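You operate a simulated robot arm through the tools that you are given. There is no shell and no other tool. Be economical: measure what you need, move in short steps, check, and stop when the job is done.

The job below is to be done with a simulated robot arm. You get a single attempt, and the scene is never put back.

JOB
Put things in order on the top of the desk. At the end: the white raisins tub stands where the clear rain bottle stood; the blue crayon stands on top of the yellow block; the clear rain bottle is on the cream coaster; the green crayon is on the red crackers carton; the red crayon stands on top of the white card (marked "RED"); whatever was shut is shut again. Leave all else as you found it, and nothing knocked over. Set down upright: rain bottle.

Only the result counts: the job must be done as asked and must still hold three seconds after the hand-in. Knocking over, shifting, dropping, spilling or breaking anything else fails it.

ROBOT AND FRAMES
A 7-joint arm with a two-finger parallel gripper, fixed in place. Base frame: the origin is at the foot of the arm, x ahead of it, y to its left, z up; the work surface is at about z = 0. Lengths are in m, angles in degrees, forces in N, time in s.
With the tool pointing down near the work surface it reaches from about 0.22 to 0.58 m from the base axis. Its first joint turns from -66.0 to 66.0 degrees. Payload 2.5 kg.
Tool frame: the origin (TCP) lies between the finger pads and is the grasp point; the fingertips stand 0.023 m ahead of it; z points along the fingers, y is the line along which they close. Largest opening 0.094 m; finger width 0.038, thickness 0.01; the body of the gripper, 0.054 by 0.096 m, starts 0.039 m behind the TCP.
Orientation is told as [roll, pitch, yaw] about the base's x, y, z axes, in that order, counted from this pose: with the fingers straight down and closing along the base's y, the tool's x points along the base's -x, its y along +y and its z along -z.

CONTROLS
- The arm moves only by the tool jog_arm. Its argument "deltas" is a list of rows, each a list of 7 numbers: the shift along the base's x, y, z in m, then the turn, a rotation vector about the base's x, y, z in degrees, then the gripper command, from -1 (fully open) to 1 (shut), values between in proportion. In form: [[tx, ty, tz, ax, ay, az, hand], ...]. A call has 1 to 20 rows; each row is the pose to reach, as a shift and turn from the pose commanded when the call began. Each row takes 0.2 s and may step no farther than 0.05 m and 8.6 degrees from the row before; otherwise, or with a gripper value out of range, the whole call is refused. A pose out of reach is approached as far as the arm can. The call stops where the force on the tool passes 40 N (or 10 N more than at its start, if that is more) or the arm is blocked; 0.2 s more then pass. The fingers move at their own pace (about 0.108 m/s each) and stop on an object; they squeeze with about 31 N. The grip force told is the motor's: it shows also when the fingers shut on nothing. Time passes only in rows, and 0.2 s behind the last, so rows that repeat a pose let the fingers close. It gives the time, the measured TCP pose, the force on the tool (base axes), the opening and the grip force at its end, in the units of the frame above (readings bear some noise), with the torque about the TCP (base axes, N m) and any sound that the robot's microphone picked up.
- Cameras (640 x 400 px; columns grow to the right, rows downward): "scene" is fixed at [0.1226, -0.4135, 0.5384]; the picture's right is [0.78, -0.62, 0.00], its down [-0.39, -0.49, -0.78] and it looks along [0.48, 0.61, -0.63] (base axes); focal length 226 px, centre (320, 200). "wrist" rides on the gripper at [0.086, 0.016, -0.075] in the tool frame; the picture's right is [-0.18, 0.98, 0.00], its down [-0.58, -0.11, -0.81] and it looks along [-0.79, -0.15, 0.59] (tool axes); focal length 243 px, centre (320, 200). There is no depth. A picture from a camera that has moved, and an enlarged one, comes with that camera's place and axes in the base frame and with its lens.
- capture(camera): a new picture of that camera. The clock stands still meanwhile.
- enlarge(camera, box): a new picture of the part [left, top, right, bottom] of that camera's present view, enlarged. The clock stands still meanwhile.
- hand_in(): hands the job in; it is judged then, once.

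Go step by step. Nothing tells you positions but the pictures and the camera data: compare them with the known pose of the tool, close in by small moves and look again before you grip or let go. The budget is 120 turns and 76 pictures, counting those below and the enlarged ones. Unless the task says otherwise, let go and move clear before handing in.

The tools are called after "Call:" as a command line: name --pt "numbers of a row" for each row, then --argument value for the rest, lists and objects as JSON in quotes. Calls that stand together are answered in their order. jog_arm: Moves the arm, as the interface text tells. Its arguments: {"type":"object","properties":{"deltas":{"type":"array","items":{"type":"array","items":{"type":"number"}}}},"required":["deltas"]} The other tools are called the same way: capture (camera) takes a picture; enlarge (camera, box) takes an enlarged picture of a part of a camera's view; hand_in () hands the job in.

At the start:

```text
clock: 0.0
ee_pos: [0.3602, 0.1762, 0.3903]
tool_rot: [0.0, -0.1, 0.0]
wrist_force: [-0.8, -0.2, 0.7]
torque: [0.02, -0.02, 0.0]
opening: 0.0939
grip_force: 0.0
```

scene: 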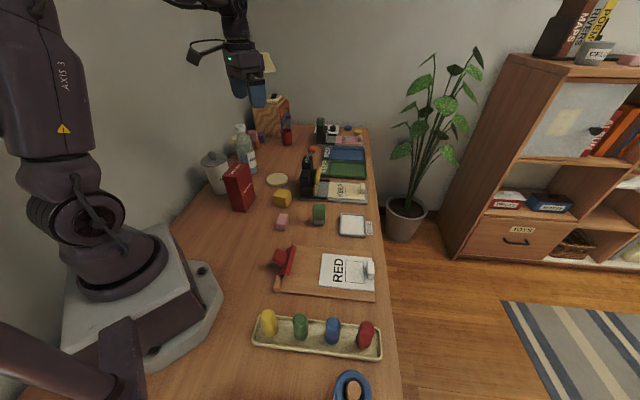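
wrist: 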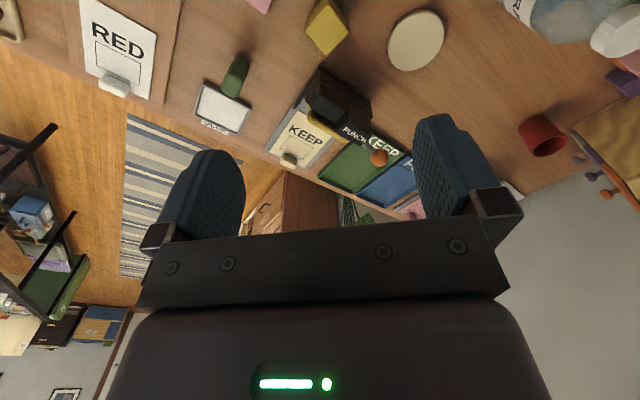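

The desk shows a crayon tray in front, a RED card on a clipboard, blocks, the red carton, bottles and a coaster. I'll enlarge parts of the scene to identify each item.

Call:
enlarge --camera "scene" --box '[190, 110, 310, 220]'

Call:
enlarge --camera "scene" --box '[240, 230, 400, 400]'

Call:
enlarge --camera "scene" --box '[260, 110, 390, 240]'

```text
3.64 times, centred on (250, 165) of scene
camera zoom: at [0.1226, -0.4135, 0.5384], right [0.78, -0.62, 0.0], down [-0.39, -0.49, -0.78], along [0.48, 0.61, -0.63], focal length 821 px, centre (574, 327)
```

zoom: 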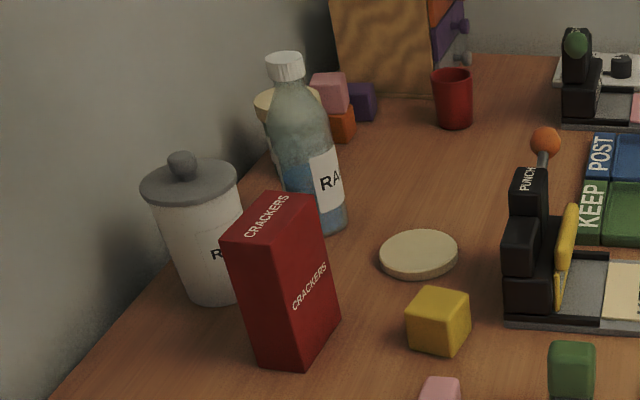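

```text
2.35 times, centred on (320, 315) of scene
camera zoom: at [0.1226, -0.4135, 0.5384], right [0.78, -0.62, 0.0], down [-0.39, -0.49, -0.78], along [0.48, 0.61, -0.63], focal length 531 px, centre (320, -71)
```

zoom: 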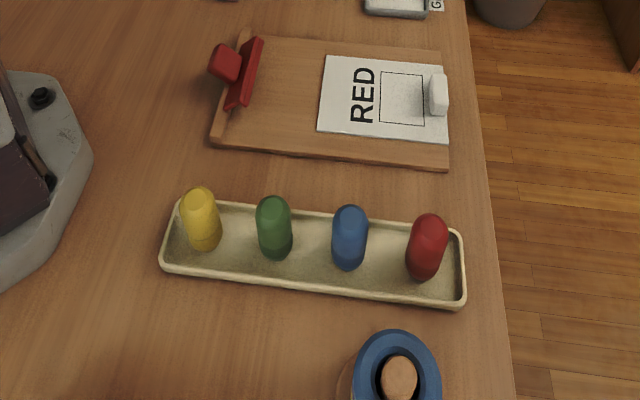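

```text
3.08 times, centred on (325, 175) of scene
camera zoom: at [0.1226, -0.4135, 0.5384], right [0.78, -0.62, 0.0], down [-0.39, -0.49, -0.78], along [0.48, 0.61, -0.63], focal length 695 px, centre (305, 277)
```

zoom: 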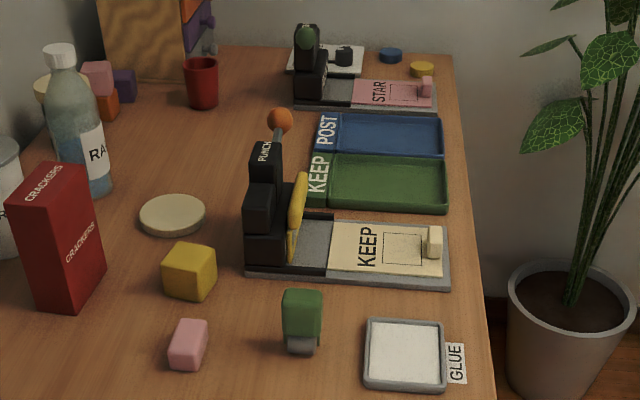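

The bottle looks to be near (0.41,0.47), the tub near (0.27,0.40), the carton near (0.29,0.26), the coaster near (0.47,0.32), the yellow block near (0.41,0.18) and the crayons near y -0.28. I'll turn the wrist camera toward the bottle and tub.

Call:
jog_arm --pt "-0.02 0.005 -0.015 0 0 7 -1" --pt "-0.045 0.01 -0.03 0 0 14 -1" --pt "-0.07 0.015 -0.045 0 0 21 -1" --pt "-0.09 0.02 -0.06 0 0 28 -1" --pt "-0.11 0.025 -0.07 0 0 35 -1" --pt "-0.13 0.03 -0.08 0 0 42 -1" --pt "-0.15 0.035 -0.09 0 0 50 -1" --pt "-0.15 0.035 -0.09 0 0 50 -1"

Call:
capture --camera "wrist"

```text
clock: 1.8
ee_pos: [0.2105, 0.2124, 0.2992]
tool_rot: [0.0, 0.0, 50.1]
wrist_force: [0.3, -0.6, 0.4]
torque: [-0.02, 0.04, 0.0]
opening: 0.0941
grip_force: 0.1
```

```text
70 pictures are left
camera wrist: at [0.143, 0.1554, 0.3736], right [-0.64, 0.77, 0.0], down [0.46, 0.38, 0.81], along [0.62, 0.51, -0.59], focal length 243 px, centre (320, 200)
```

wrist: 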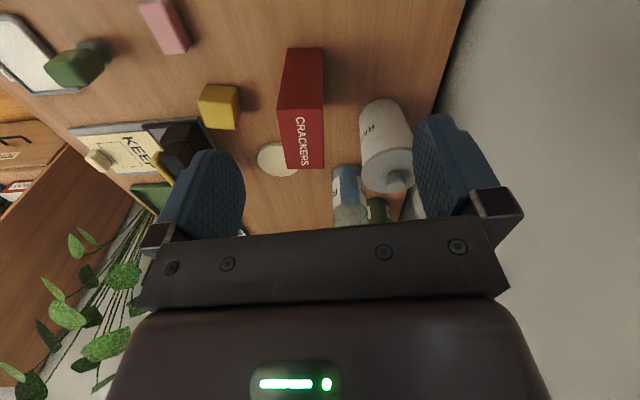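

The carton, coaster, tub and bottle are visible. I'll enlarge that area to read the labels and measure.

Call:
enlarge --camera "wrist" --box '[240, 30, 440, 230]'

```text
2.00 times, centred on (340, 130) of wrist
camera zoom: at [0.143, 0.1554, 0.3736], right [-0.64, 0.77, 0.0], down [0.46, 0.38, 0.81], along [0.62, 0.51, -0.59], focal length 485 px, centre (280, 340)
```

zoom: 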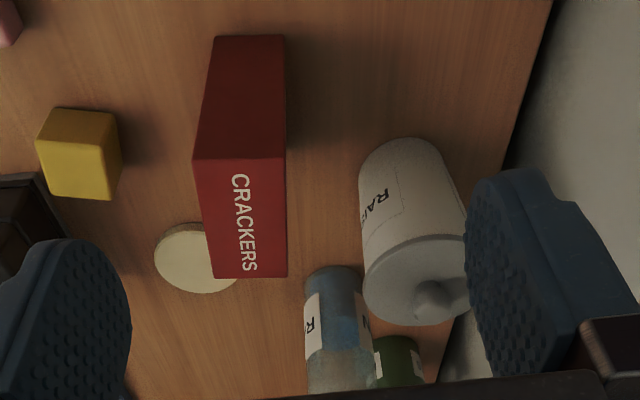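

The tub's lid (~0.096 wide) is about at (0.272,0.404), the carton top is centred at (0.303,0.261) at z≈0.148, and the coaster is at (0.468,0.316). I'll move above the bottle and look again.

Call:
jog_arm --pt "0.025 0.03 -0.003 0 0 0 -1" --pt "0.05 0.06 -0.006 0 0 0 -1" --pt "0.075 0.09 -0.009 0 0 0 -1" --pt "0.1 0.12 -0.012 0 0 0 -1" --pt "0.125 0.15 -0.015 0 0 0 -1" --pt "0.15 0.18 -0.018 0 0 0 -1" --pt "0.165 0.2 -0.02 0 0 0 -1" --pt "0.165 0.2 -0.02 0 0 0 -1"

Call:
capture --camera "wrist"

Call:
enlarge --camera "scene" --box '[200, 60, 320, 220]'

```text
clock: 3.6
ee_pos: [0.3764, 0.4096, 0.2796]
tool_rot: [0.0, 0.1, 50.0]
wrist_force: [0.5, 0.0, 0.1]
torque: [0.0, 0.02, 0.0]
opening: 0.0942
grip_force: 0.0
```

```text
68 pictures are left
camera wrist: at [0.3098, 0.3549, 0.3534], right [-0.63, 0.77, 0.0], down [0.46, 0.38, 0.81], along [0.62, 0.51, -0.59], focal length 243 px, centre (320, 200)
```

wrist: 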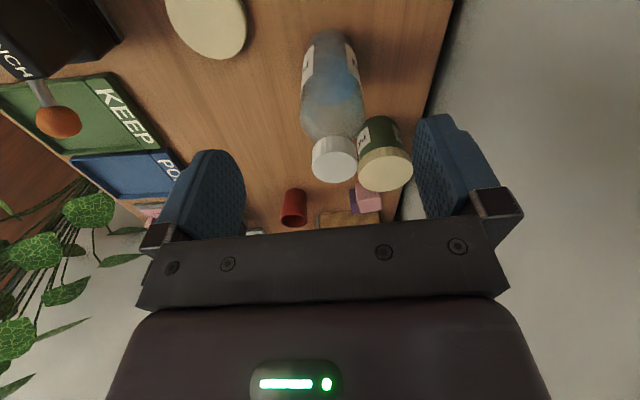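

```text
2.50 times, centred on (260, 140) of scene
camera zoom: at [0.1226, -0.4135, 0.5384], right [0.78, -0.62, 0.0], down [-0.39, -0.49, -0.78], along [0.48, 0.61, -0.63], focal length 564 px, centre (470, 350)
```

zoom: 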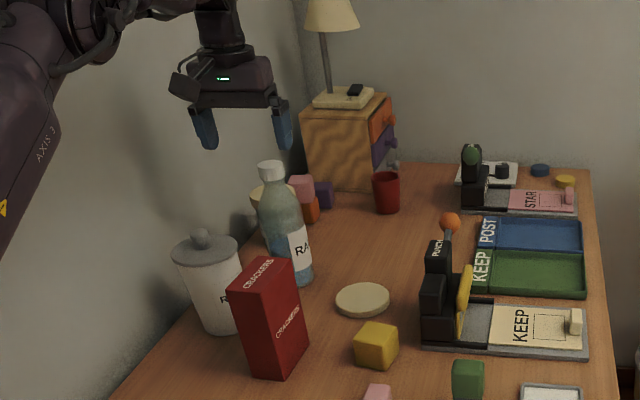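

The bottle cap's centre is near (0.419,0.461,0.202), upright, with clear room around it. I'll move straight over it and check reach.

Call:
jog_arm --pt "0.014 0.017 0 0 0 0 -1" --pt "0.028 0.034 0 0 0 0 -1" --pt "0.0425 0.0515 -0.015 0 0 0 -1" --pt "0.0425 0.0515 -0.03 0 0 0 -1" --pt "0.0425 0.0515 -0.03 0 0 0 -1"

Call:
capture --camera "wrist"

```text
clock: 4.8
ee_pos: [0.4001, 0.4372, 0.254]
tool_rot: [0.1, -0.1, 49.9]
wrist_force: [-0.3, 0.9, 1.1]
torque: [-0.02, 0.01, 0.0]
opening: 0.0939
grip_force: 0.1
out of reach, approached as far as the arm can: row 2, 3, 4, 5
```

```text
66 pictures are left
camera wrist: at [0.3322, 0.3815, 0.3277], right [-0.63, 0.77, 0.0], down [0.46, 0.38, 0.81], along [0.62, 0.51, -0.59], focal length 243 px, centre (320, 200)
```

wrist: 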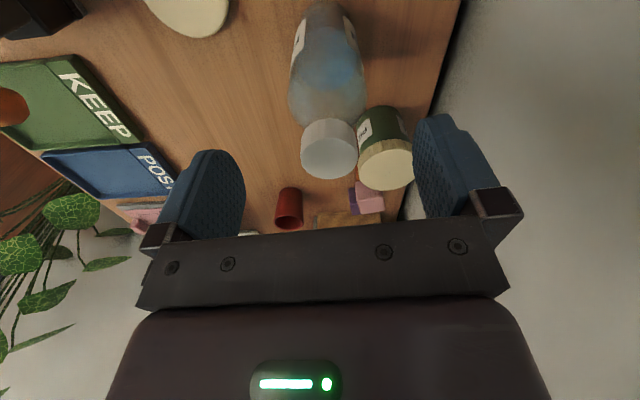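

Straight-down reach ends at r≈0.593, so I'll tilt the tool outward by 25° to reach the cap.

Call:
jog_arm --pt "0 0 0.01 6.1 -5.2 0 -1" --pt "0 0 0.02 12.6 -10.6 0 -1" --pt "0 0 0.02 19.2 -16.1 0 -1" --pt "0 0 0.02 19.2 -16.1 0 -1" --pt "0 0 0.02 19.2 -16.1 0 -1"

Call:
capture --camera "wrist"

```text
clock: 6.0
ee_pos: [0.436, 0.4923, 0.2965]
tool_rot: [-0.1, -25.1, 50.1]
wrist_force: [-0.8, -0.4, 0.2]
torque: [-0.02, 0.0, 0.0]
opening: 0.0942
grip_force: 0.1
out of reach, approached as far as the arm can: row 1, 2, 3, 4, 5
```

```text
65 pictures are left
camera wrist: at [0.3543, 0.4188, 0.3255], right [-0.65, 0.76, 0.08], down [0.2, 0.07, 0.98], along [0.74, 0.65, -0.2], focal length 243 px, centre (320, 200)
```

wrist: 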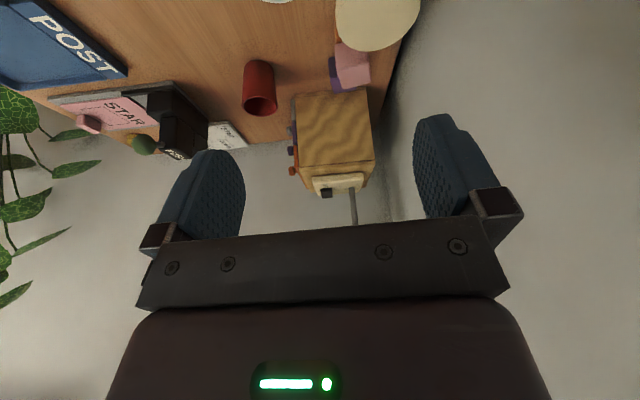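

The tilt works but overshot outward; I'll make a small backward move to calibrate the commanded pose.

Call:
jog_arm --pt "-0.01 -0.015 0 0 0 0 -1" --pt "-0.02 -0.032 0 0 0 0 -1" --pt "-0.02 -0.032 -0.02 0 0 0 -1" --pt "-0.02 -0.032 -0.03 0 0 0 -1" --pt "-0.02 -0.032 -0.03 0 0 0 -1"

Call:
capture --camera "wrist"

Call:
enlarge --camera "scene" --box '[210, 60, 310, 190]'

```text
clock: 7.2
ee_pos: [0.4172, 0.4614, 0.2642]
tool_rot: [0.0, -25.0, 50.0]
wrist_force: [-0.5, -0.3, -0.6]
torque: [-0.03, -0.03, 0.02]
opening: 0.094
grip_force: 0.0
out of reach, approached as far as the arm can: row 1
```

```text
64 pictures are left
camera wrist: at [0.3345, 0.3871, 0.2942], right [-0.65, 0.76, 0.08], down [0.2, 0.07, 0.98], along [0.74, 0.65, -0.2], focal length 243 px, centre (320, 200)
```

wrist: 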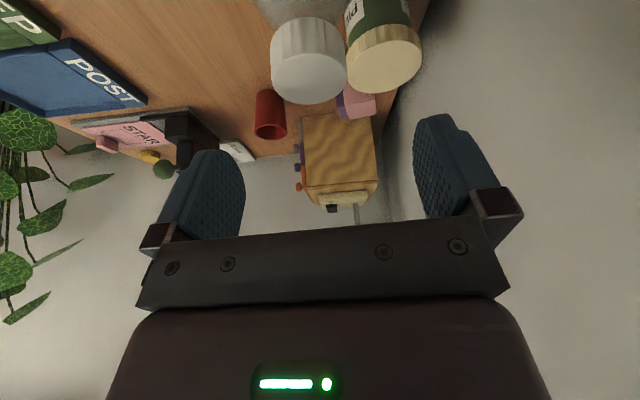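

```text
3.08 times, centred on (260, 125) of scene
camera zoom: at [0.1226, -0.4135, 0.5384], right [0.78, -0.62, 0.0], down [-0.39, -0.49, -0.78], along [0.48, 0.61, -0.63], focal length 695 px, centre (505, 431)
```

zoom: 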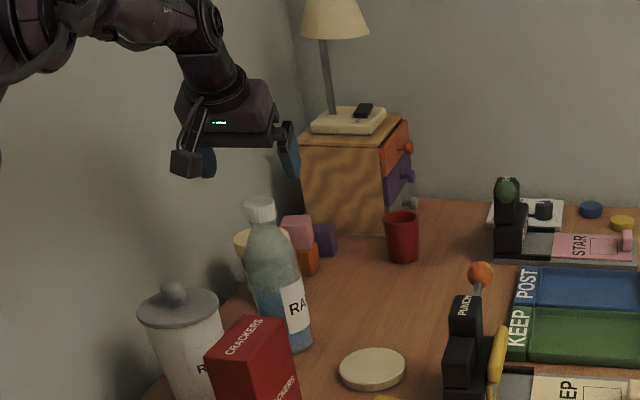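

The cap is consistently at (0.421,0.463,0.202). I'll descend so the fingers straddle it, then close.

Call:
jog_arm --pt "0.003 0.002 -0.02 0 0 0 -1" --pt "0.003 0.002 -0.04 0 0 0 -1" --pt "0.003 0.002 -0.06 0 0 0 -1" --pt "0.003 0.002 -0.077 0 0 0 -1" --pt "0.003 0.002 -0.077 0 0 0 -1"

Call:
capture --camera "wrist"

```text
clock: 8.4
ee_pos: [0.4183, 0.4632, 0.1848]
tool_rot: [0.0, -25.1, 50.0]
wrist_force: [1.1, -0.7, 1.0]
torque: [-0.03, 0.0, -0.02]
opening: 0.0938
grip_force: 0.1
```

```text
62 pictures are left
camera wrist: at [0.3364, 0.3898, 0.2155], right [-0.65, 0.76, 0.08], down [0.2, 0.07, 0.98], along [0.74, 0.65, -0.2], focal length 243 px, centre (320, 200)
```

wrist: 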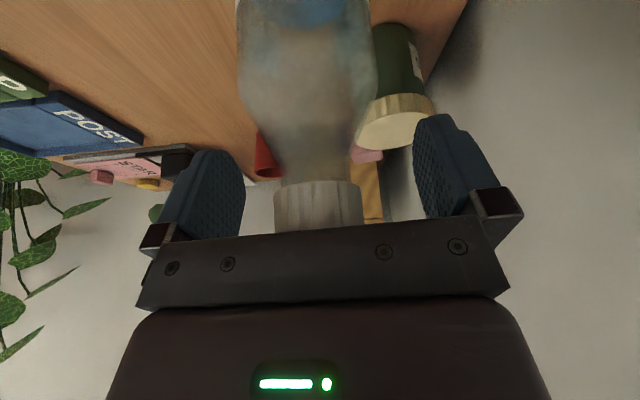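

The cap is centred between the fingers. I'll close on it and lift a little to test that the bottle comes along.

Call:
jog_arm --pt "0 0 0.005 0 0 0 -0.5" --pt "0 0 0.005 0 0 0 0" --pt "0 0 0.005 0 0 0 0.5" --pt "0 0 0.005 0 0 0 1" --pt "0 0 0.005 0 0 0 1" --pt "0 0 0.005 0 0 0 1" --pt "0 0 0.005 0 0 0 1" --pt "0 0 0.012 0 0 0 1" --pt "0 0 0.018 0 0 0 1" --pt "0 0 0.018 0 0 0 1"

Call:
capture --camera "wrist"

Call:
enlarge --camera "scene" --box '[210, 80, 310, 190]'

```text
clock: 10.6
ee_pos: [0.4196, 0.462, 0.2014]
tool_rot: [0.0, -24.9, 49.9]
wrist_force: [0.6, -0.9, -2.4]
torque: [0.0, 0.0, 0.0]
opening: 0.0381
grip_force: 31.0
```

```text
61 pictures are left
camera wrist: at [0.3371, 0.3897, 0.2322], right [-0.65, 0.76, 0.08], down [0.21, 0.07, 0.98], along [0.74, 0.65, -0.2], focal length 243 px, centre (320, 200)
```

wrist: 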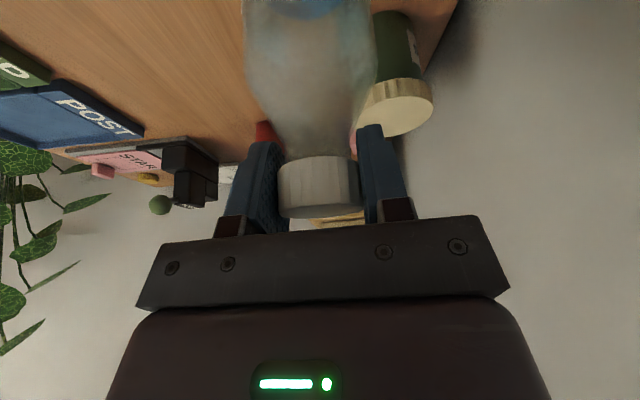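

```text
3.64 times, centred on (260, 135) of scene
camera zoom: at [0.1226, -0.4135, 0.5384], right [0.78, -0.62, 0.0], down [-0.39, -0.49, -0.78], along [0.48, 0.61, -0.63], focal length 821 px, centre (538, 436)
```

zoom: 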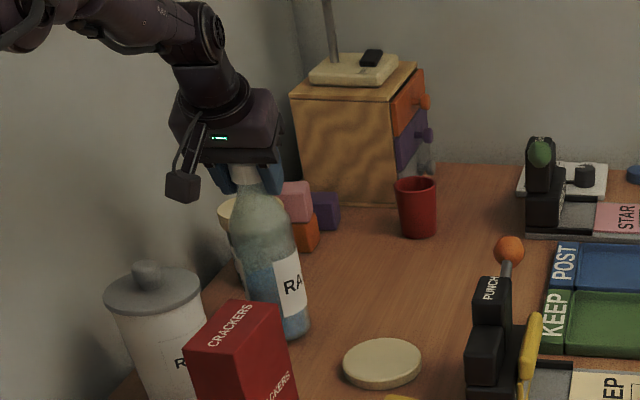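

The bottle seems to have come up with the cap (about 2.4 N). I'll lift more and carry it toward the coaster.

Call:
jog_arm --pt "0 0 0.015 0 0 0 1" --pt "0 0 0.03 0 0 0 1" --pt "0.01 -0.03 0.035 0 0 0 1" --pt "0.02 -0.06 0.035 0 0 0 1" --pt "0.03 -0.09 0.035 0 0 0 1" --pt "0.04 -0.12 0.035 0 0 0 1" --pt "0.046 -0.135 0.035 0 0 0 1" --pt "0.048 -0.146 0.035 0 0 0 1" --pt "0.048 -0.146 0.035 0 0 0 1"

Call:
capture --camera "wrist"

Call:
enlarge --camera "scene" --box '[230, 90, 330, 220]'

```text
clock: 12.6
ee_pos: [0.4686, 0.3164, 0.2379]
tool_rot: [0.0, -25.0, 50.0]
wrist_force: [-0.3, 0.2, -2.8]
torque: [-0.01, 0.0, -0.01]
opening: 0.038
grip_force: 31.3
```

```text
59 pictures are left
camera wrist: at [0.3859, 0.2428, 0.2688], right [-0.65, 0.76, 0.08], down [0.2, 0.07, 0.98], along [0.74, 0.65, -0.2], focal length 243 px, centre (320, 200)
```

wrist: 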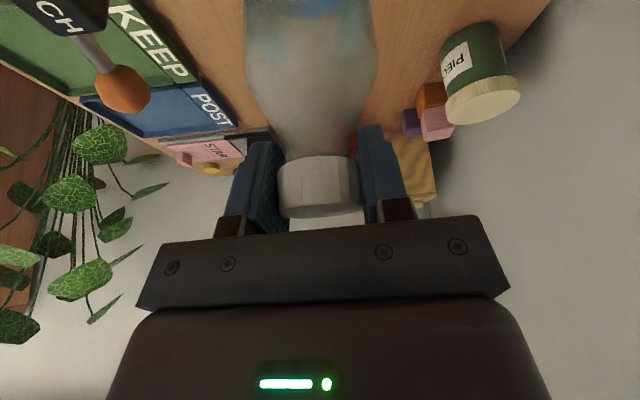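

```text
3.08 times, centred on (280, 155) of scene
camera zoom: at [0.1226, -0.4135, 0.5384], right [0.78, -0.62, 0.0], down [-0.39, -0.49, -0.78], along [0.48, 0.61, -0.63], focal length 695 px, centre (443, 338)
```

zoom: 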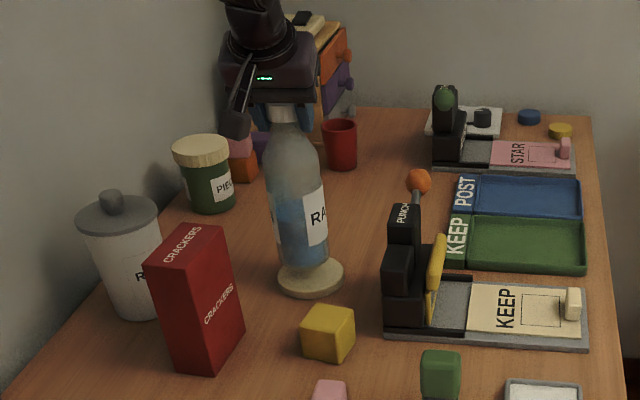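

The bottle hangs upright over the coaster. I'll lower it in small steps watching the force.

Call:
jog_arm --pt "-0.002 -0.003 -0.012 0 0 0 1" --pt "-0.002 -0.003 -0.024 0 0 0 1" --pt "-0.002 -0.003 -0.03 0 0 0 1" --pt "-0.002 -0.003 -0.033 0 0 0 1" --pt "-0.002 -0.003 -0.033 0 0 0 1"

Call:
enlarge --camera "scene" --box '[250, 130, 330, 210]'

```text
clock: 13.7
ee_pos: [0.4683, 0.3174, 0.212]
tool_rot: [-0.2, -26.0, 50.0]
wrist_force: [-1.9, -1.7, 6.3]
torque: [-0.07, 0.16, 0.0]
opening: 0.0381
grip_force: 31.2
stopped in row 5: the force on the tool passed its limit (the readings are from after the stop); the commanded pose is now the measured one
```

```text
5.00 times, centred on (290, 170) of scene
camera zoom: at [0.1226, -0.4135, 0.5384], right [0.78, -0.62, 0.0], down [-0.39, -0.49, -0.78], along [0.48, 0.61, -0.63], focal length 1129 px, centre (470, 350)
```

zoom: 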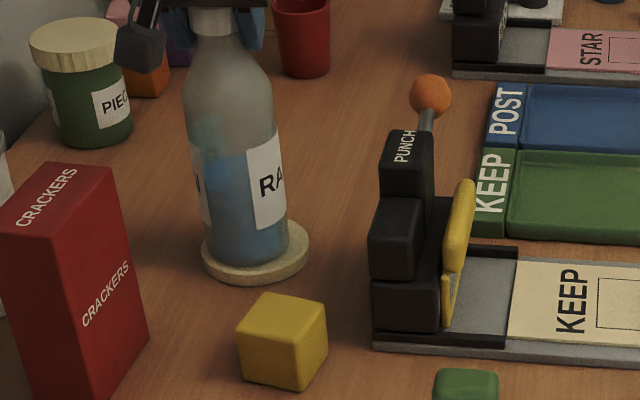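

The bottle touches the coaster but sits slightly off-centre. I'll lift 8 mm, centre it, restore the tilt and lower again.

Call:
jog_arm --pt "0 0 0.008 -0.77 0.64 0 1" --pt "0.005 -0.007 0.008 -0.77 0.64 0 1" --pt "0.005 -0.007 0.008 -0.77 0.64 0 1" --pt "0.005 -0.007 0.004 -0.77 0.64 0 1" --pt "0.005 -0.007 0.001 -0.77 0.64 0 1" --pt "0.005 -0.007 -0.001 -0.77 0.64 0 1" --pt "0.005 -0.007 -0.001 -0.77 0.64 0 1"

Call:
enlarge --camera "scene" --box '[250, 130, 330, 210]'

Call:
capture --camera "wrist"

```text
clock: 15.3
ee_pos: [0.4748, 0.3071, 0.2124]
tool_rot: [-0.3, -25.1, 50.1]
wrist_force: [-3.7, -2.8, 16.8]
torque: [-0.34, 0.39, 0.01]
opening: 0.0378
grip_force: 31.0
```

```text
5.00 times, centred on (290, 170) of scene
camera zoom: at [0.1225, -0.4135, 0.5384], right [0.78, -0.62, 0.0], down [-0.39, -0.49, -0.78], along [0.48, 0.61, -0.63], focal length 1129 px, centre (470, 350)
```

zoom: 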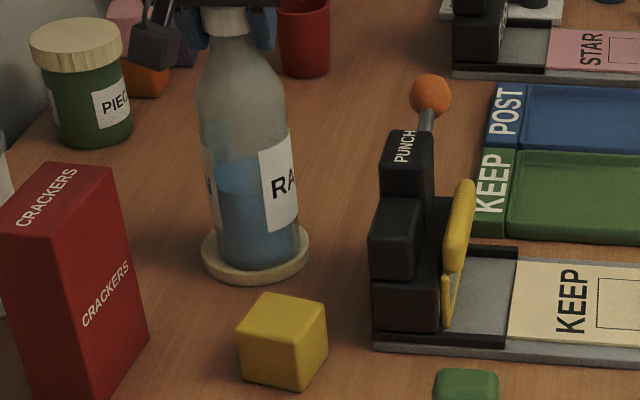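

```text
55 pictures are left
camera wrist: at [0.3916, 0.2354, 0.2427], right [-0.64, 0.76, 0.07], down [0.2, 0.07, 0.98], along [0.74, 0.64, -0.2], focal length 243 px, centre (320, 200)
```

wrist: 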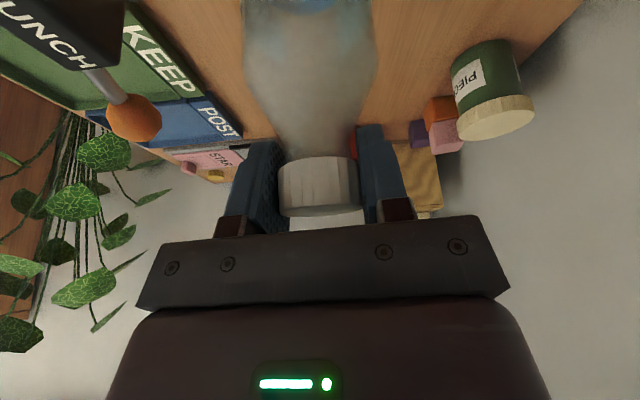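

It is well centred on the coaster now. I'll relieve the downward press a bit and open gently.

Call:
jog_arm --pt "0 0 0.003 0 0 0 1" --pt "0 0 0.003 0 0 0 1"

```text
clock: 15.9
ee_pos: [0.4743, 0.3088, 0.2124]
tool_rot: [-0.2, -24.7, 50.1]
wrist_force: [1.4, 0.1, 1.1]
torque: [0.2, -0.32, -0.02]
opening: 0.0378
grip_force: 31.2
```

Call:
jog_arm --pt "0 0 0 0 0 0 0.1" --pt "0 0 0 0 0 0 -0.1" --pt "0 0 0 0 0 0 -0.4" --pt "0 0 0 0 0 0 -1" --pt "0 0 0 0 0 0 -1" --pt "0 0 0 0 0 0 -1"

Call:
capture --camera "wrist"

Call:
enlarge --camera "scene" --box '[250, 130, 330, 210]'

```text
clock: 17.3
ee_pos: [0.4738, 0.3084, 0.2136]
tool_rot: [-0.2, -24.9, 49.9]
wrist_force: [-0.2, 0.0, -0.3]
torque: [0.0, 0.03, -0.04]
opening: 0.0941
grip_force: 0.1
```

```text
54 pictures are left
camera wrist: at [0.3908, 0.2353, 0.2444], right [-0.64, 0.76, 0.07], down [0.2, 0.08, 0.98], along [0.74, 0.64, -0.2], focal length 243 px, centre (320, 200)
```

wrist: 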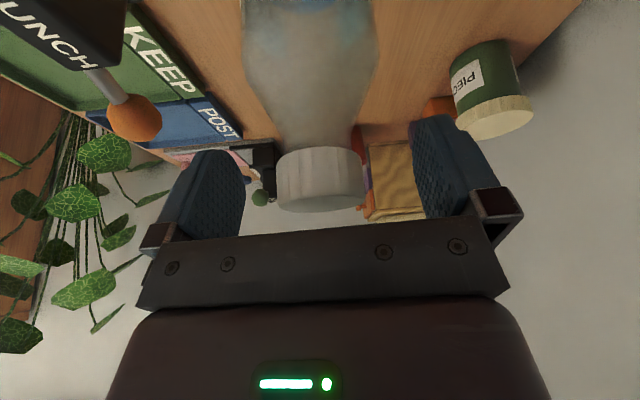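

```text
5.00 times, centred on (290, 170) of scene
camera zoom: at [0.1226, -0.4135, 0.5384], right [0.78, -0.62, 0.0], down [-0.39, -0.49, -0.78], along [0.48, 0.61, -0.63], focal length 1129 px, centre (470, 350)
```

zoom: 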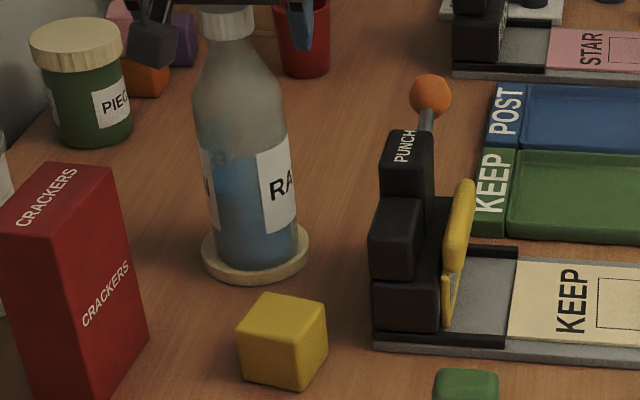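

The bottle stands on the coaster. I'll rise, straighten the tool and move above the tub to measure its knob.

Call:
jog_arm --pt "0 0 0.03 0 0 0 -1" --pt "0 0 0.06 0 0 0 -1" --pt "-0.02 0.01 0.075 -4 3.3 0 -1" --pt "-0.06 0.028 0.075 -9 7.5 0 -1" --pt "-0.1 0.047 0.07 -14 11.7 0 -1" --pt "-0.14 0.066 0.065 -19.1 16 0 -1" --pt "-0.18 0.085 0.06 -19.1 16 0 -1" --pt "-0.225 0.07 0.06 -19.1 16 0 -1" --pt "-0.225 0.07 0.06 -19.1 16 0 -1"

Call:
capture --camera "wrist"

Call:
enlarge --camera "scene" --box '[190, 120, 310, 230]'

```text
clock: 19.3
ee_pos: [0.2471, 0.3785, 0.2762]
tool_rot: [-0.2, 0.0, 50.0]
wrist_force: [0.2, -1.3, 0.0]
torque: [0.01, -0.01, 0.0]
opening: 0.0942
grip_force: 0.0
```

```text
52 pictures are left
camera wrist: at [0.18, 0.3233, 0.3488], right [-0.63, 0.77, 0.0], down [0.46, 0.38, 0.81], along [0.62, 0.51, -0.59], focal length 243 px, centre (320, 200)
```

wrist: 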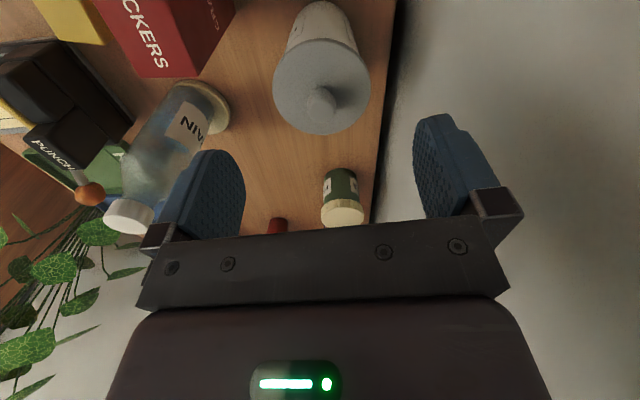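

```text
3.64 times, centred on (250, 175) of scene
camera zoom: at [0.1226, -0.4135, 0.5384], right [0.78, -0.62, 0.0], down [-0.39, -0.49, -0.78], along [0.48, 0.61, -0.63], focal length 821 px, centre (574, 291)
```

zoom: 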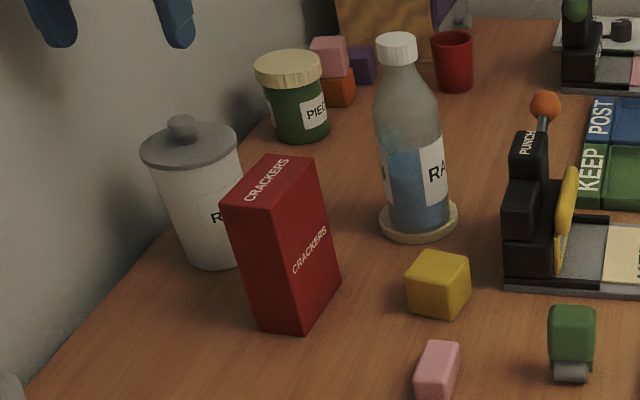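

The tub's knob centre is near (0.273,0.402,0.152). I'll descend over the knob and look before closing.

Call:
jog_arm --pt "0.013 0.012 -0.02 0 0 0 -1" --pt "0.026 0.0235 -0.045 0 0 0 -1" --pt "0.026 0.0235 -0.075 0 0 0 -1" --pt "0.026 0.0235 -0.09 0 0 0 -0.5" --pt "0.026 0.0235 -0.09 0 0 0 -0.5"

Call:
capture --camera "wrist"

Call:
enlarge --camera "scene" --box '[180, 110, 280, 220]'

```text
clock: 20.5
ee_pos: [0.2734, 0.4025, 0.1822]
tool_rot: [-0.2, 0.1, 50.1]
wrist_force: [-0.7, -0.6, -0.3]
torque: [0.0, 0.0, 0.03]
opening: 0.0708
grip_force: 0.0
```

```text
50 pictures are left
camera wrist: at [0.2062, 0.3477, 0.2559], right [-0.64, 0.77, 0.0], down [0.45, 0.38, 0.81], along [0.62, 0.51, -0.59], focal length 243 px, centre (320, 200)
```

wrist: 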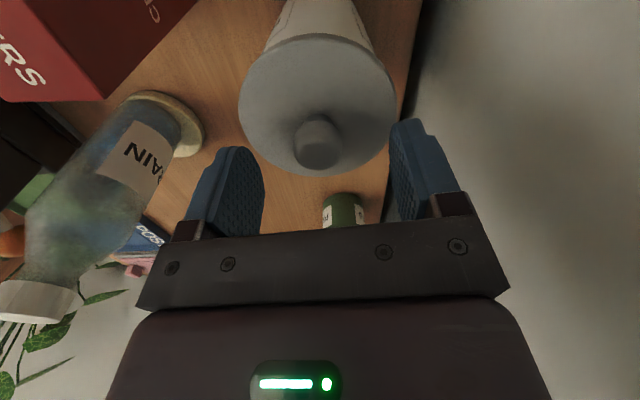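

```text
3.64 times, centred on (230, 165) of scene
camera zoom: at [0.1226, -0.4135, 0.5384], right [0.78, -0.62, 0.0], down [-0.39, -0.49, -0.78], along [0.48, 0.61, -0.63], focal length 821 px, centre (647, 327)
```

zoom: 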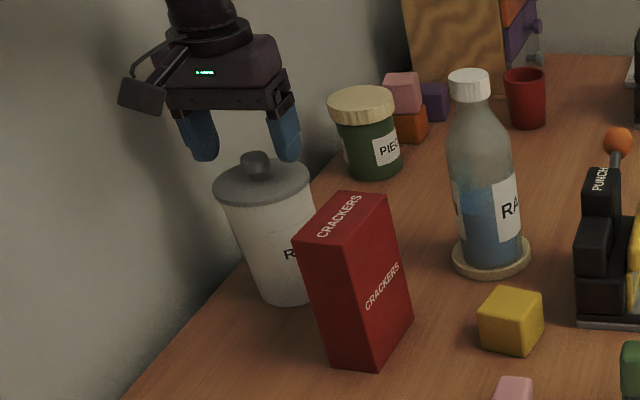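

The knob is centred between the fingers at z≈0.155. I'll lower 13 mm, close on it, and test-lift 12 mm.

Call:
jog_arm --pt "0 0 -0.008 0 0 0 -0.3" --pt "0 0 -0.013 0 0 0 0" --pt "0 0 -0.013 0 0 0 0.5" --pt "0 0 -0.013 0 0 0 1" --pt "0 0 -0.013 0 0 0 1" --pt "0 0 -0.013 0 0 0 1" --pt "0 0 -0.013 0 0 0 1" --pt "0 0 -0.007 0 0 0 1" --pt "0 0 0.001 0 0 0 1" --pt "0 0 0.001 0 0 0 1"

Call:
enlarge --camera "scene" --box '[180, 110, 280, 220]'

Call:
capture --camera "wrist"

```text
clock: 22.7
ee_pos: [0.2747, 0.4029, 0.1847]
tool_rot: [-0.3, -0.1, 50.0]
wrist_force: [0.6, -1.1, 0.6]
torque: [-0.04, 0.04, -0.02]
opening: 0.0279
grip_force: 0.1
```

```text
3.64 times, centred on (230, 165) of scene
camera zoom: at [0.1226, -0.4135, 0.5384], right [0.78, -0.62, 0.0], down [-0.39, -0.49, -0.78], along [0.48, 0.61, -0.63], focal length 821 px, centre (647, 327)
```

zoom: 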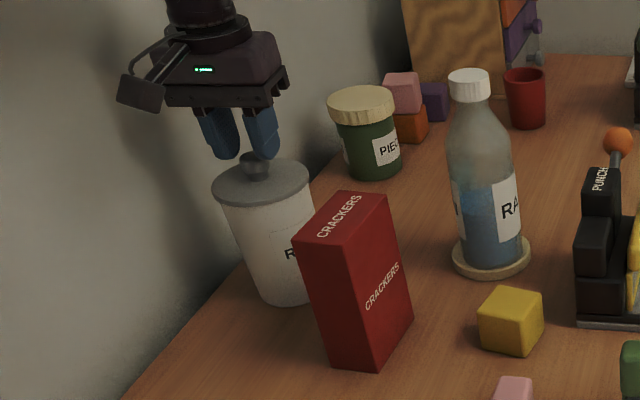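

```text
47 pictures are left
camera wrist: at [0.2062, 0.3476, 0.2584], right [-0.63, 0.77, 0.0], down [0.45, 0.38, 0.81], along [0.62, 0.51, -0.59], focal length 243 px, centre (320, 200)
```

wrist: 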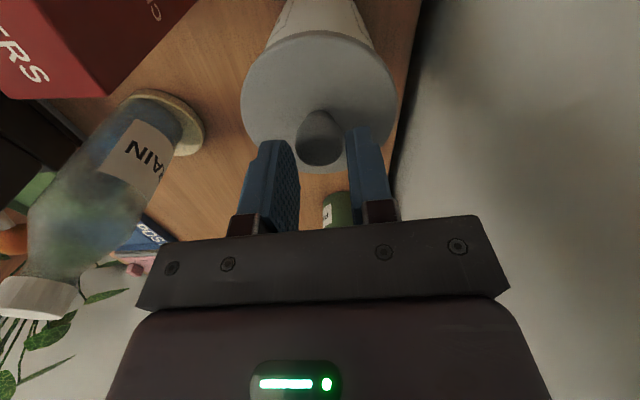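

The fingers appear to have slipped off or not closed fully; I'll wait and re-read.

Call:
jog_arm --pt "0 0 0.0 0 0 0 1" --pt "0 0 0.0 0 0 0 1" --pt "0 0 0.0 0 0 0 1"

```text
clock: 23.5
ee_pos: [0.2739, 0.4025, 0.1847]
tool_rot: [-0.4, 0.0, 50.0]
wrist_force: [2.3, -0.3, 4.0]
torque: [0.05, -0.08, -0.06]
opening: 0.0248
grip_force: 30.9
```

The fingers now pinch only the knob's top. I'll open, go lower until just above the lid, and close with more waiting time.

Call:
jog_arm --pt "0 0 0 0 0 0 0" --pt "0 0 0 0 0 0 0" --pt "0 0 -0.01 0 0 0 0" --pt "0 0 -0.018 0 0 0 0" --pt "0 0 -0.022 0 0 0 0" --pt "0 0 -0.022 0 0 0 0"

Call:
enlarge --camera "scene" --box '[190, 110, 250, 170]'

```text
clock: 24.9
ee_pos: [0.2753, 0.4033, 0.1626]
tool_rot: [-0.2, -0.1, 49.9]
wrist_force: [-0.2, -0.7, -0.3]
torque: [0.03, 0.01, 0.02]
opening: 0.0471
grip_force: 0.0
```

```text
6.67 times, centred on (220, 140) of scene
camera zoom: at [0.1226, -0.4135, 0.5384], right [0.78, -0.62, 0.0], down [-0.39, -0.49, -0.78], along [0.48, 0.61, -0.63], focal length 1505 px, centre (987, 600)
```

zoom: 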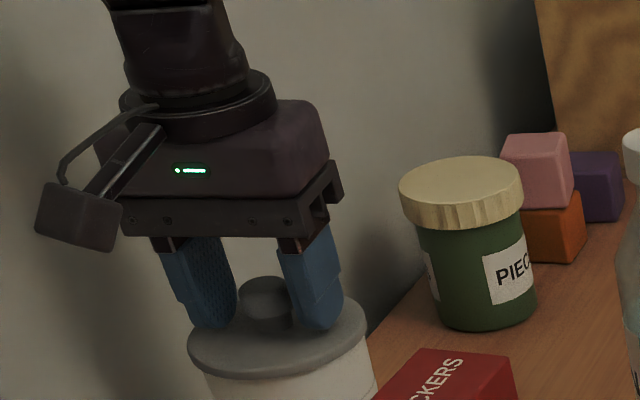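

Fingers straddle the knob well, just above the lid. Close, wait, then lift slightly.

Call:
jog_arm --pt "0 0 0 0 0 0 0.3" --pt "0 0 0 0 0 0 1" --pt "0 0 0 0 0 0 1" --pt "0 0 0 0 0 0 1" --pt "0 0 0 0 0 0 1"

Call:
jog_arm --pt "0 0 0.003 0 0 0 1" --pt "0 0 0.006 0 0 0 1" --pt "0 0 0.01 0 0 0 1" --pt "0 0 0.01 0 0 0 1"

Call:
enlarge --camera "scene" --box '[180, 120, 280, 220]'

```text
clock: 26.1
ee_pos: [0.2737, 0.403, 0.1628]
tool_rot: [-0.2, 0.1, 50.0]
wrist_force: [-0.4, -0.6, 0.5]
torque: [0.04, 0.02, -0.02]
opening: 0.025
grip_force: 30.8
heard: snap
```

```text
clock: 27.1
ee_pos: [0.273, 0.4021, 0.1722]
tool_rot: [-0.2, 0.1, 49.9]
wrist_force: [0.3, -0.1, -0.7]
torque: [0.01, 0.01, 0.01]
opening: 0.0242
grip_force: 30.9
```

```text
4.00 times, centred on (230, 170) of scene
camera zoom: at [0.1226, -0.4135, 0.5384], right [0.78, -0.62, 0.0], down [-0.39, -0.49, -0.78], along [0.48, 0.61, -0.63], focal length 903 px, centre (680, 320)
```

zoom: 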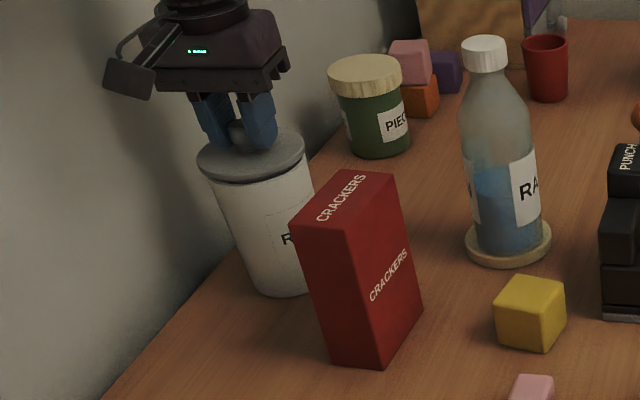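

A snap was heard — maybe the lid unsnapped. I'll look closely at the lid seam.

Call:
enlarge --camera "scene" --box '[205, 130, 265, 200]'

Call:
capture --camera "wrist"

```text
5.71 times, centred on (235, 165) of scene
camera zoom: at [0.1226, -0.4135, 0.5384], right [0.78, -0.62, 0.0], down [-0.39, -0.49, -0.78], along [0.48, 0.61, -0.63], focal length 1290 px, centre (806, 400)
```

zoom: 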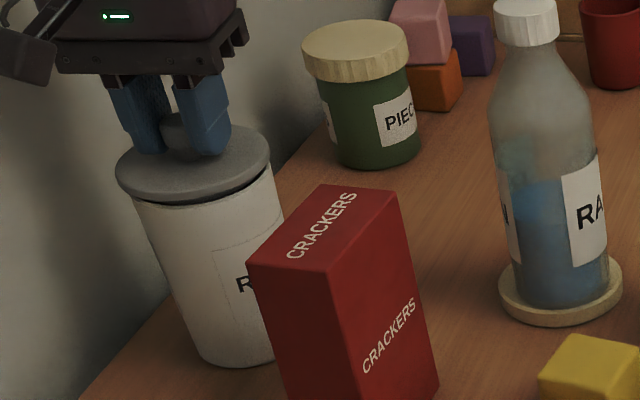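

```text
43 pictures are left
camera wrist: at [0.2061, 0.3474, 0.2462], right [-0.64, 0.77, 0.0], down [0.46, 0.38, 0.81], along [0.62, 0.51, -0.59], focal length 243 px, centre (320, 200)
```

wrist: 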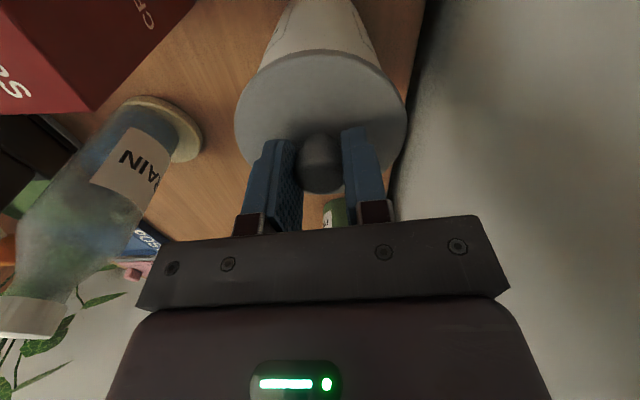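

The lid is a separate snap-on part and has come off cleanly. I'll set it aside on clear desk near (0.25,0.12), move the open tub, then snap the lid back on.

Call:
jog_arm --pt "0 0 0.02 0 0 0 1" --pt "0 0 0.05 0 0 0 1" --pt "0 0 0.08 0 0 0 1" --pt "-0.003 -0.04 0.085 0 0 0 1" --pt "-0.006 -0.08 0.085 0 0 0 1" --pt "-0.01 -0.12 0.085 0 0 0 1" --pt "-0.013 -0.16 0.085 0 0 0 1" --pt "-0.016 -0.2 0.085 0 0 0 1" --pt "-0.02 -0.24 0.085 0 0 0 1" --pt "-0.023 -0.282 0.085 0 0 0 1" --pt "-0.023 -0.282 0.06 0 0 0 1" --pt "-0.023 -0.282 0.06 0 0 0 1"

Call:
capture --camera "scene"

Call:
capture --camera "wrist"

```text
clock: 29.7
ee_pos: [0.2525, 0.1205, 0.2316]
tool_rot: [-0.2, 0.0, 49.9]
wrist_force: [0.8, -0.2, -0.5]
torque: [0.0, -0.01, -0.04]
opening: 0.0242
grip_force: 30.9
```

```text
42 pictures are left
```

scene: 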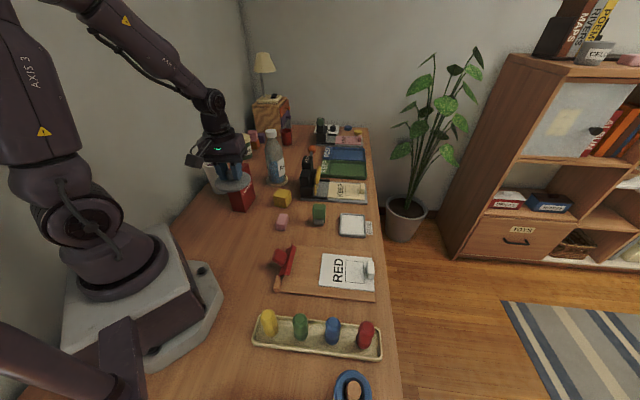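

```text
41 pictures are left
camera wrist: at [0.1842, 0.0655, 0.305], right [-0.64, 0.77, 0.0], down [0.45, 0.38, 0.81], along [0.62, 0.51, -0.59], focal length 243 px, centre (320, 200)
```

wrist: 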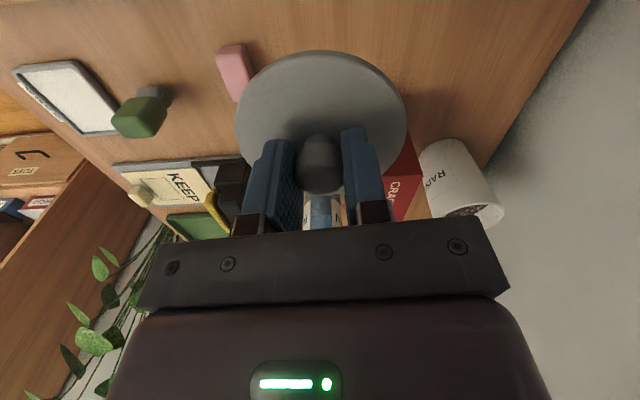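

The spot below is clear. Lower the lid to just above the desk.

Call:
jog_arm --pt "0 0 -0.04 0 0 0 1" --pt "0 0 -0.08 0 0 0 1" --pt "0 0 -0.12 0 0 0 1" --pt "0 0 -0.155 0 0 0 1" --pt "0 0 -0.17 0 0 0 1" --pt "0 0 -0.178 0 0 0 1" --pt "0 0 -0.184 0 0 0 1" --pt "0 0 -0.188 0 0 0 1" --pt "0 0 -0.188 0 0 0 1"

Call:
enlarge --camera "scene" --box '[190, 170, 300, 260]'

```text
clock: 31.7
ee_pos: [0.2518, 0.1202, 0.0445]
tool_rot: [-0.2, -0.1, 49.9]
wrist_force: [0.6, 0.5, 0.8]
torque: [0.02, 0.01, 0.01]
opening: 0.0237
grip_force: 30.9
```

```text
4.44 times, centred on (245, 215) of scene
camera zoom: at [0.1226, -0.4135, 0.5384], right [0.78, -0.62, 0.0], down [-0.39, -0.49, -0.78], along [0.48, 0.61, -0.63], focal length 1004 px, centre (653, 133)
```

zoom: 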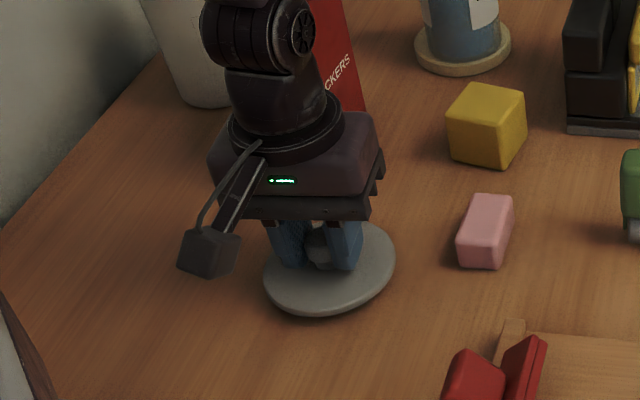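

Call:
jog_arm --pt "0 0 -0.002 0 0 0 1" --pt "0 0 -0.004 0 0 0 1" --pt "0 0 -0.006 0 0 0 1" --pt "0 0 -0.008 0 0 0 1" --pt "0 0 -0.008 0 0 0 1"

Call:
enlarge --camera "scene" --box '[220, 180, 290, 250]'

```text
clock: 32.9
ee_pos: [0.2508, 0.1209, 0.0365]
tool_rot: [-0.3, -0.1, 50.0]
wrist_force: [-1.3, 2.4, 31.0]
torque: [0.1, 0.13, -0.02]
opening: 0.0238
grip_force: 30.8
```

```text
5.71 times, centred on (255, 215) of scene
camera zoom: at [0.1225, -0.4135, 0.5384], right [0.78, -0.62, 0.0], down [-0.39, -0.49, -0.78], along [0.48, 0.61, -0.63], focal length 1290 px, centre (691, 114)
```

zoom: 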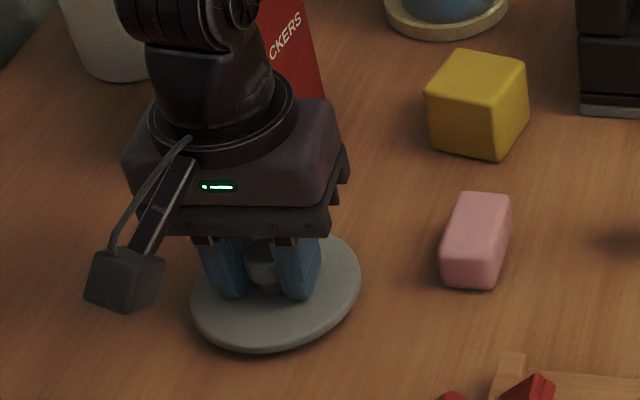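

The lid rests on the desk. Release and rise.

Call:
jog_arm --pt "0 0 0.005 0 0 0 1" --pt "0 0 0.005 0 0 0 0.3" --pt "0 0 0.005 0 0 0 0" --pt "0 0 0.005 0 0 0 0" --pt "0 0 0.03 0 0 0 0" --pt "0 0 0.07 0 0 0 -0.5" --pt "0 0 0.11 0 0 0 -1" --pt "0 0 0.16 0 0 0 -1" --pt "0 0 0.2 0 0 0 -1" --pt "0 0 0.2 0 0 0 -1"

Call:
capture --camera "wrist"

```text
clock: 35.1
ee_pos: [0.2512, 0.1223, 0.2363]
tool_rot: [-0.2, 0.1, 50.0]
wrist_force: [0.5, -0.6, 0.2]
torque: [-0.01, 0.01, 0.0]
opening: 0.094
grip_force: 0.0
```

```text
38 pictures are left
camera wrist: at [0.1845, 0.0674, 0.3097], right [-0.63, 0.77, 0.0], down [0.46, 0.38, 0.81], along [0.62, 0.51, -0.59], focal length 243 px, centre (320, 200)
```

wrist: 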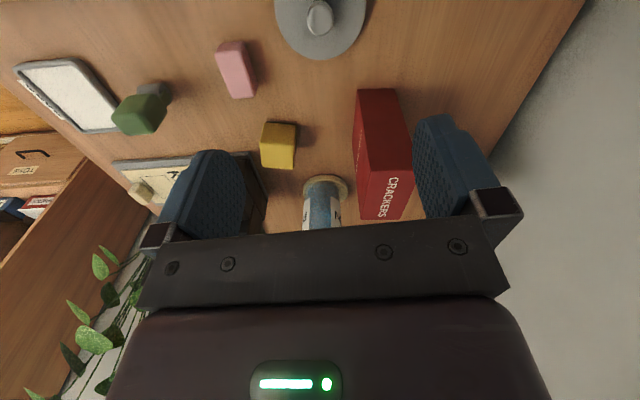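

The lid is resting flat. Now move above the open tub and look.

Call:
jog_arm --pt "0 0.04 0.01 0 0 0 -1" --pt "0 0.08 0.01 0 0 0 -1" --pt "0 0.12 0.01 0 0 0 -1" --pt "0 0.16 0.01 0 0 0 -1" --pt "0 0.2 0.01 0 0 0 -1" --pt "0 0.24 0.0 0 0 0 -1" --pt "0 0.25 -0.01 0 0 0 -1" --pt "0 0.25 -0.01 0 0 0 -1"

Call:
capture --camera "wrist"

Call:
enlarge --camera "scene" --box '[195, 130, 285, 220]'

```text
clock: 36.9
ee_pos: [0.2516, 0.3712, 0.2268]
tool_rot: [-0.2, -0.1, 50.1]
wrist_force: [0.0, -0.9, -0.2]
torque: [0.03, -0.01, 0.02]
opening: 0.0939
grip_force: 0.1
```

```text
37 pictures are left
camera wrist: at [0.1846, 0.3157, 0.2996], right [-0.63, 0.77, 0.0], down [0.45, 0.38, 0.81], along [0.62, 0.51, -0.59], focal length 243 px, centre (320, 200)
```

wrist: 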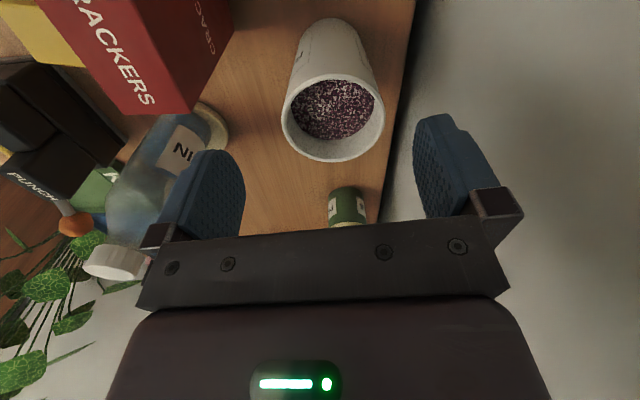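

```text
4.44 times, centred on (240, 175) of scene
camera zoom: at [0.1226, -0.4135, 0.5384], right [0.78, -0.62, 0.0], down [-0.39, -0.49, -0.78], along [0.48, 0.61, -0.63], focal length 1004 px, centre (676, 311)
```

zoom: 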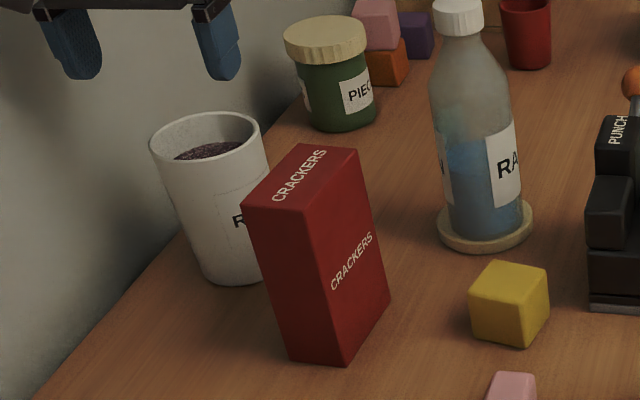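

The open tub's rim is centred at about (0.2735,0.4027), z≈0.12, about 0.086 wide, so there are only ~4 mm of clearance each side. I'll tilt 20° (needed at the far spot), position above it and check.

Call:
jog_arm --pt "0.007 0.01 0 5.1 -4.3 0 -1" --pt "0.015 0.021 -0.01 10.2 -8.6 0 -1" --pt "0.0219 0.0313 -0.03 15.3 -12.85 0 -1" --pt "0.0219 0.0313 -0.05 15.3 -12.85 0 -1" --pt "0.0219 0.0313 -0.06 15.3 -12.85 0 -1" --pt "0.0219 0.0313 -0.06 15.3 -12.85 0 -1"

Call:
capture --camera "wrist"

```text
clock: 38.3
ee_pos: [0.2725, 0.4031, 0.1659]
tool_rot: [-0.3, -20.0, 50.0]
wrist_force: [-0.4, 1.3, -0.2]
torque: [0.01, -0.01, -0.02]
opening: 0.094
grip_force: 0.0
```

```text
35 pictures are left
camera wrist: at [0.1916, 0.3311, 0.2059], right [-0.64, 0.77, 0.06], down [0.25, 0.14, 0.96], along [0.72, 0.63, -0.28], focal length 243 px, centre (320, 200)
```

wrist: 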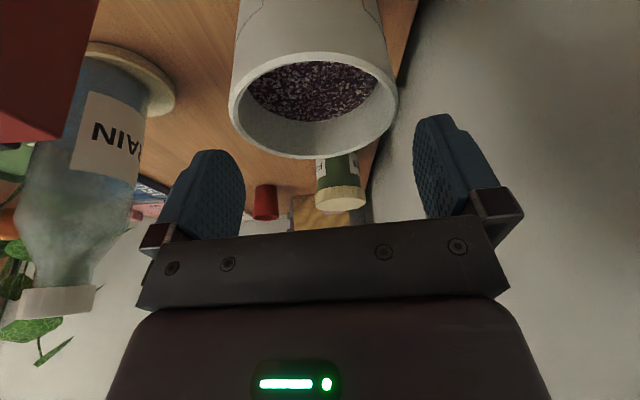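

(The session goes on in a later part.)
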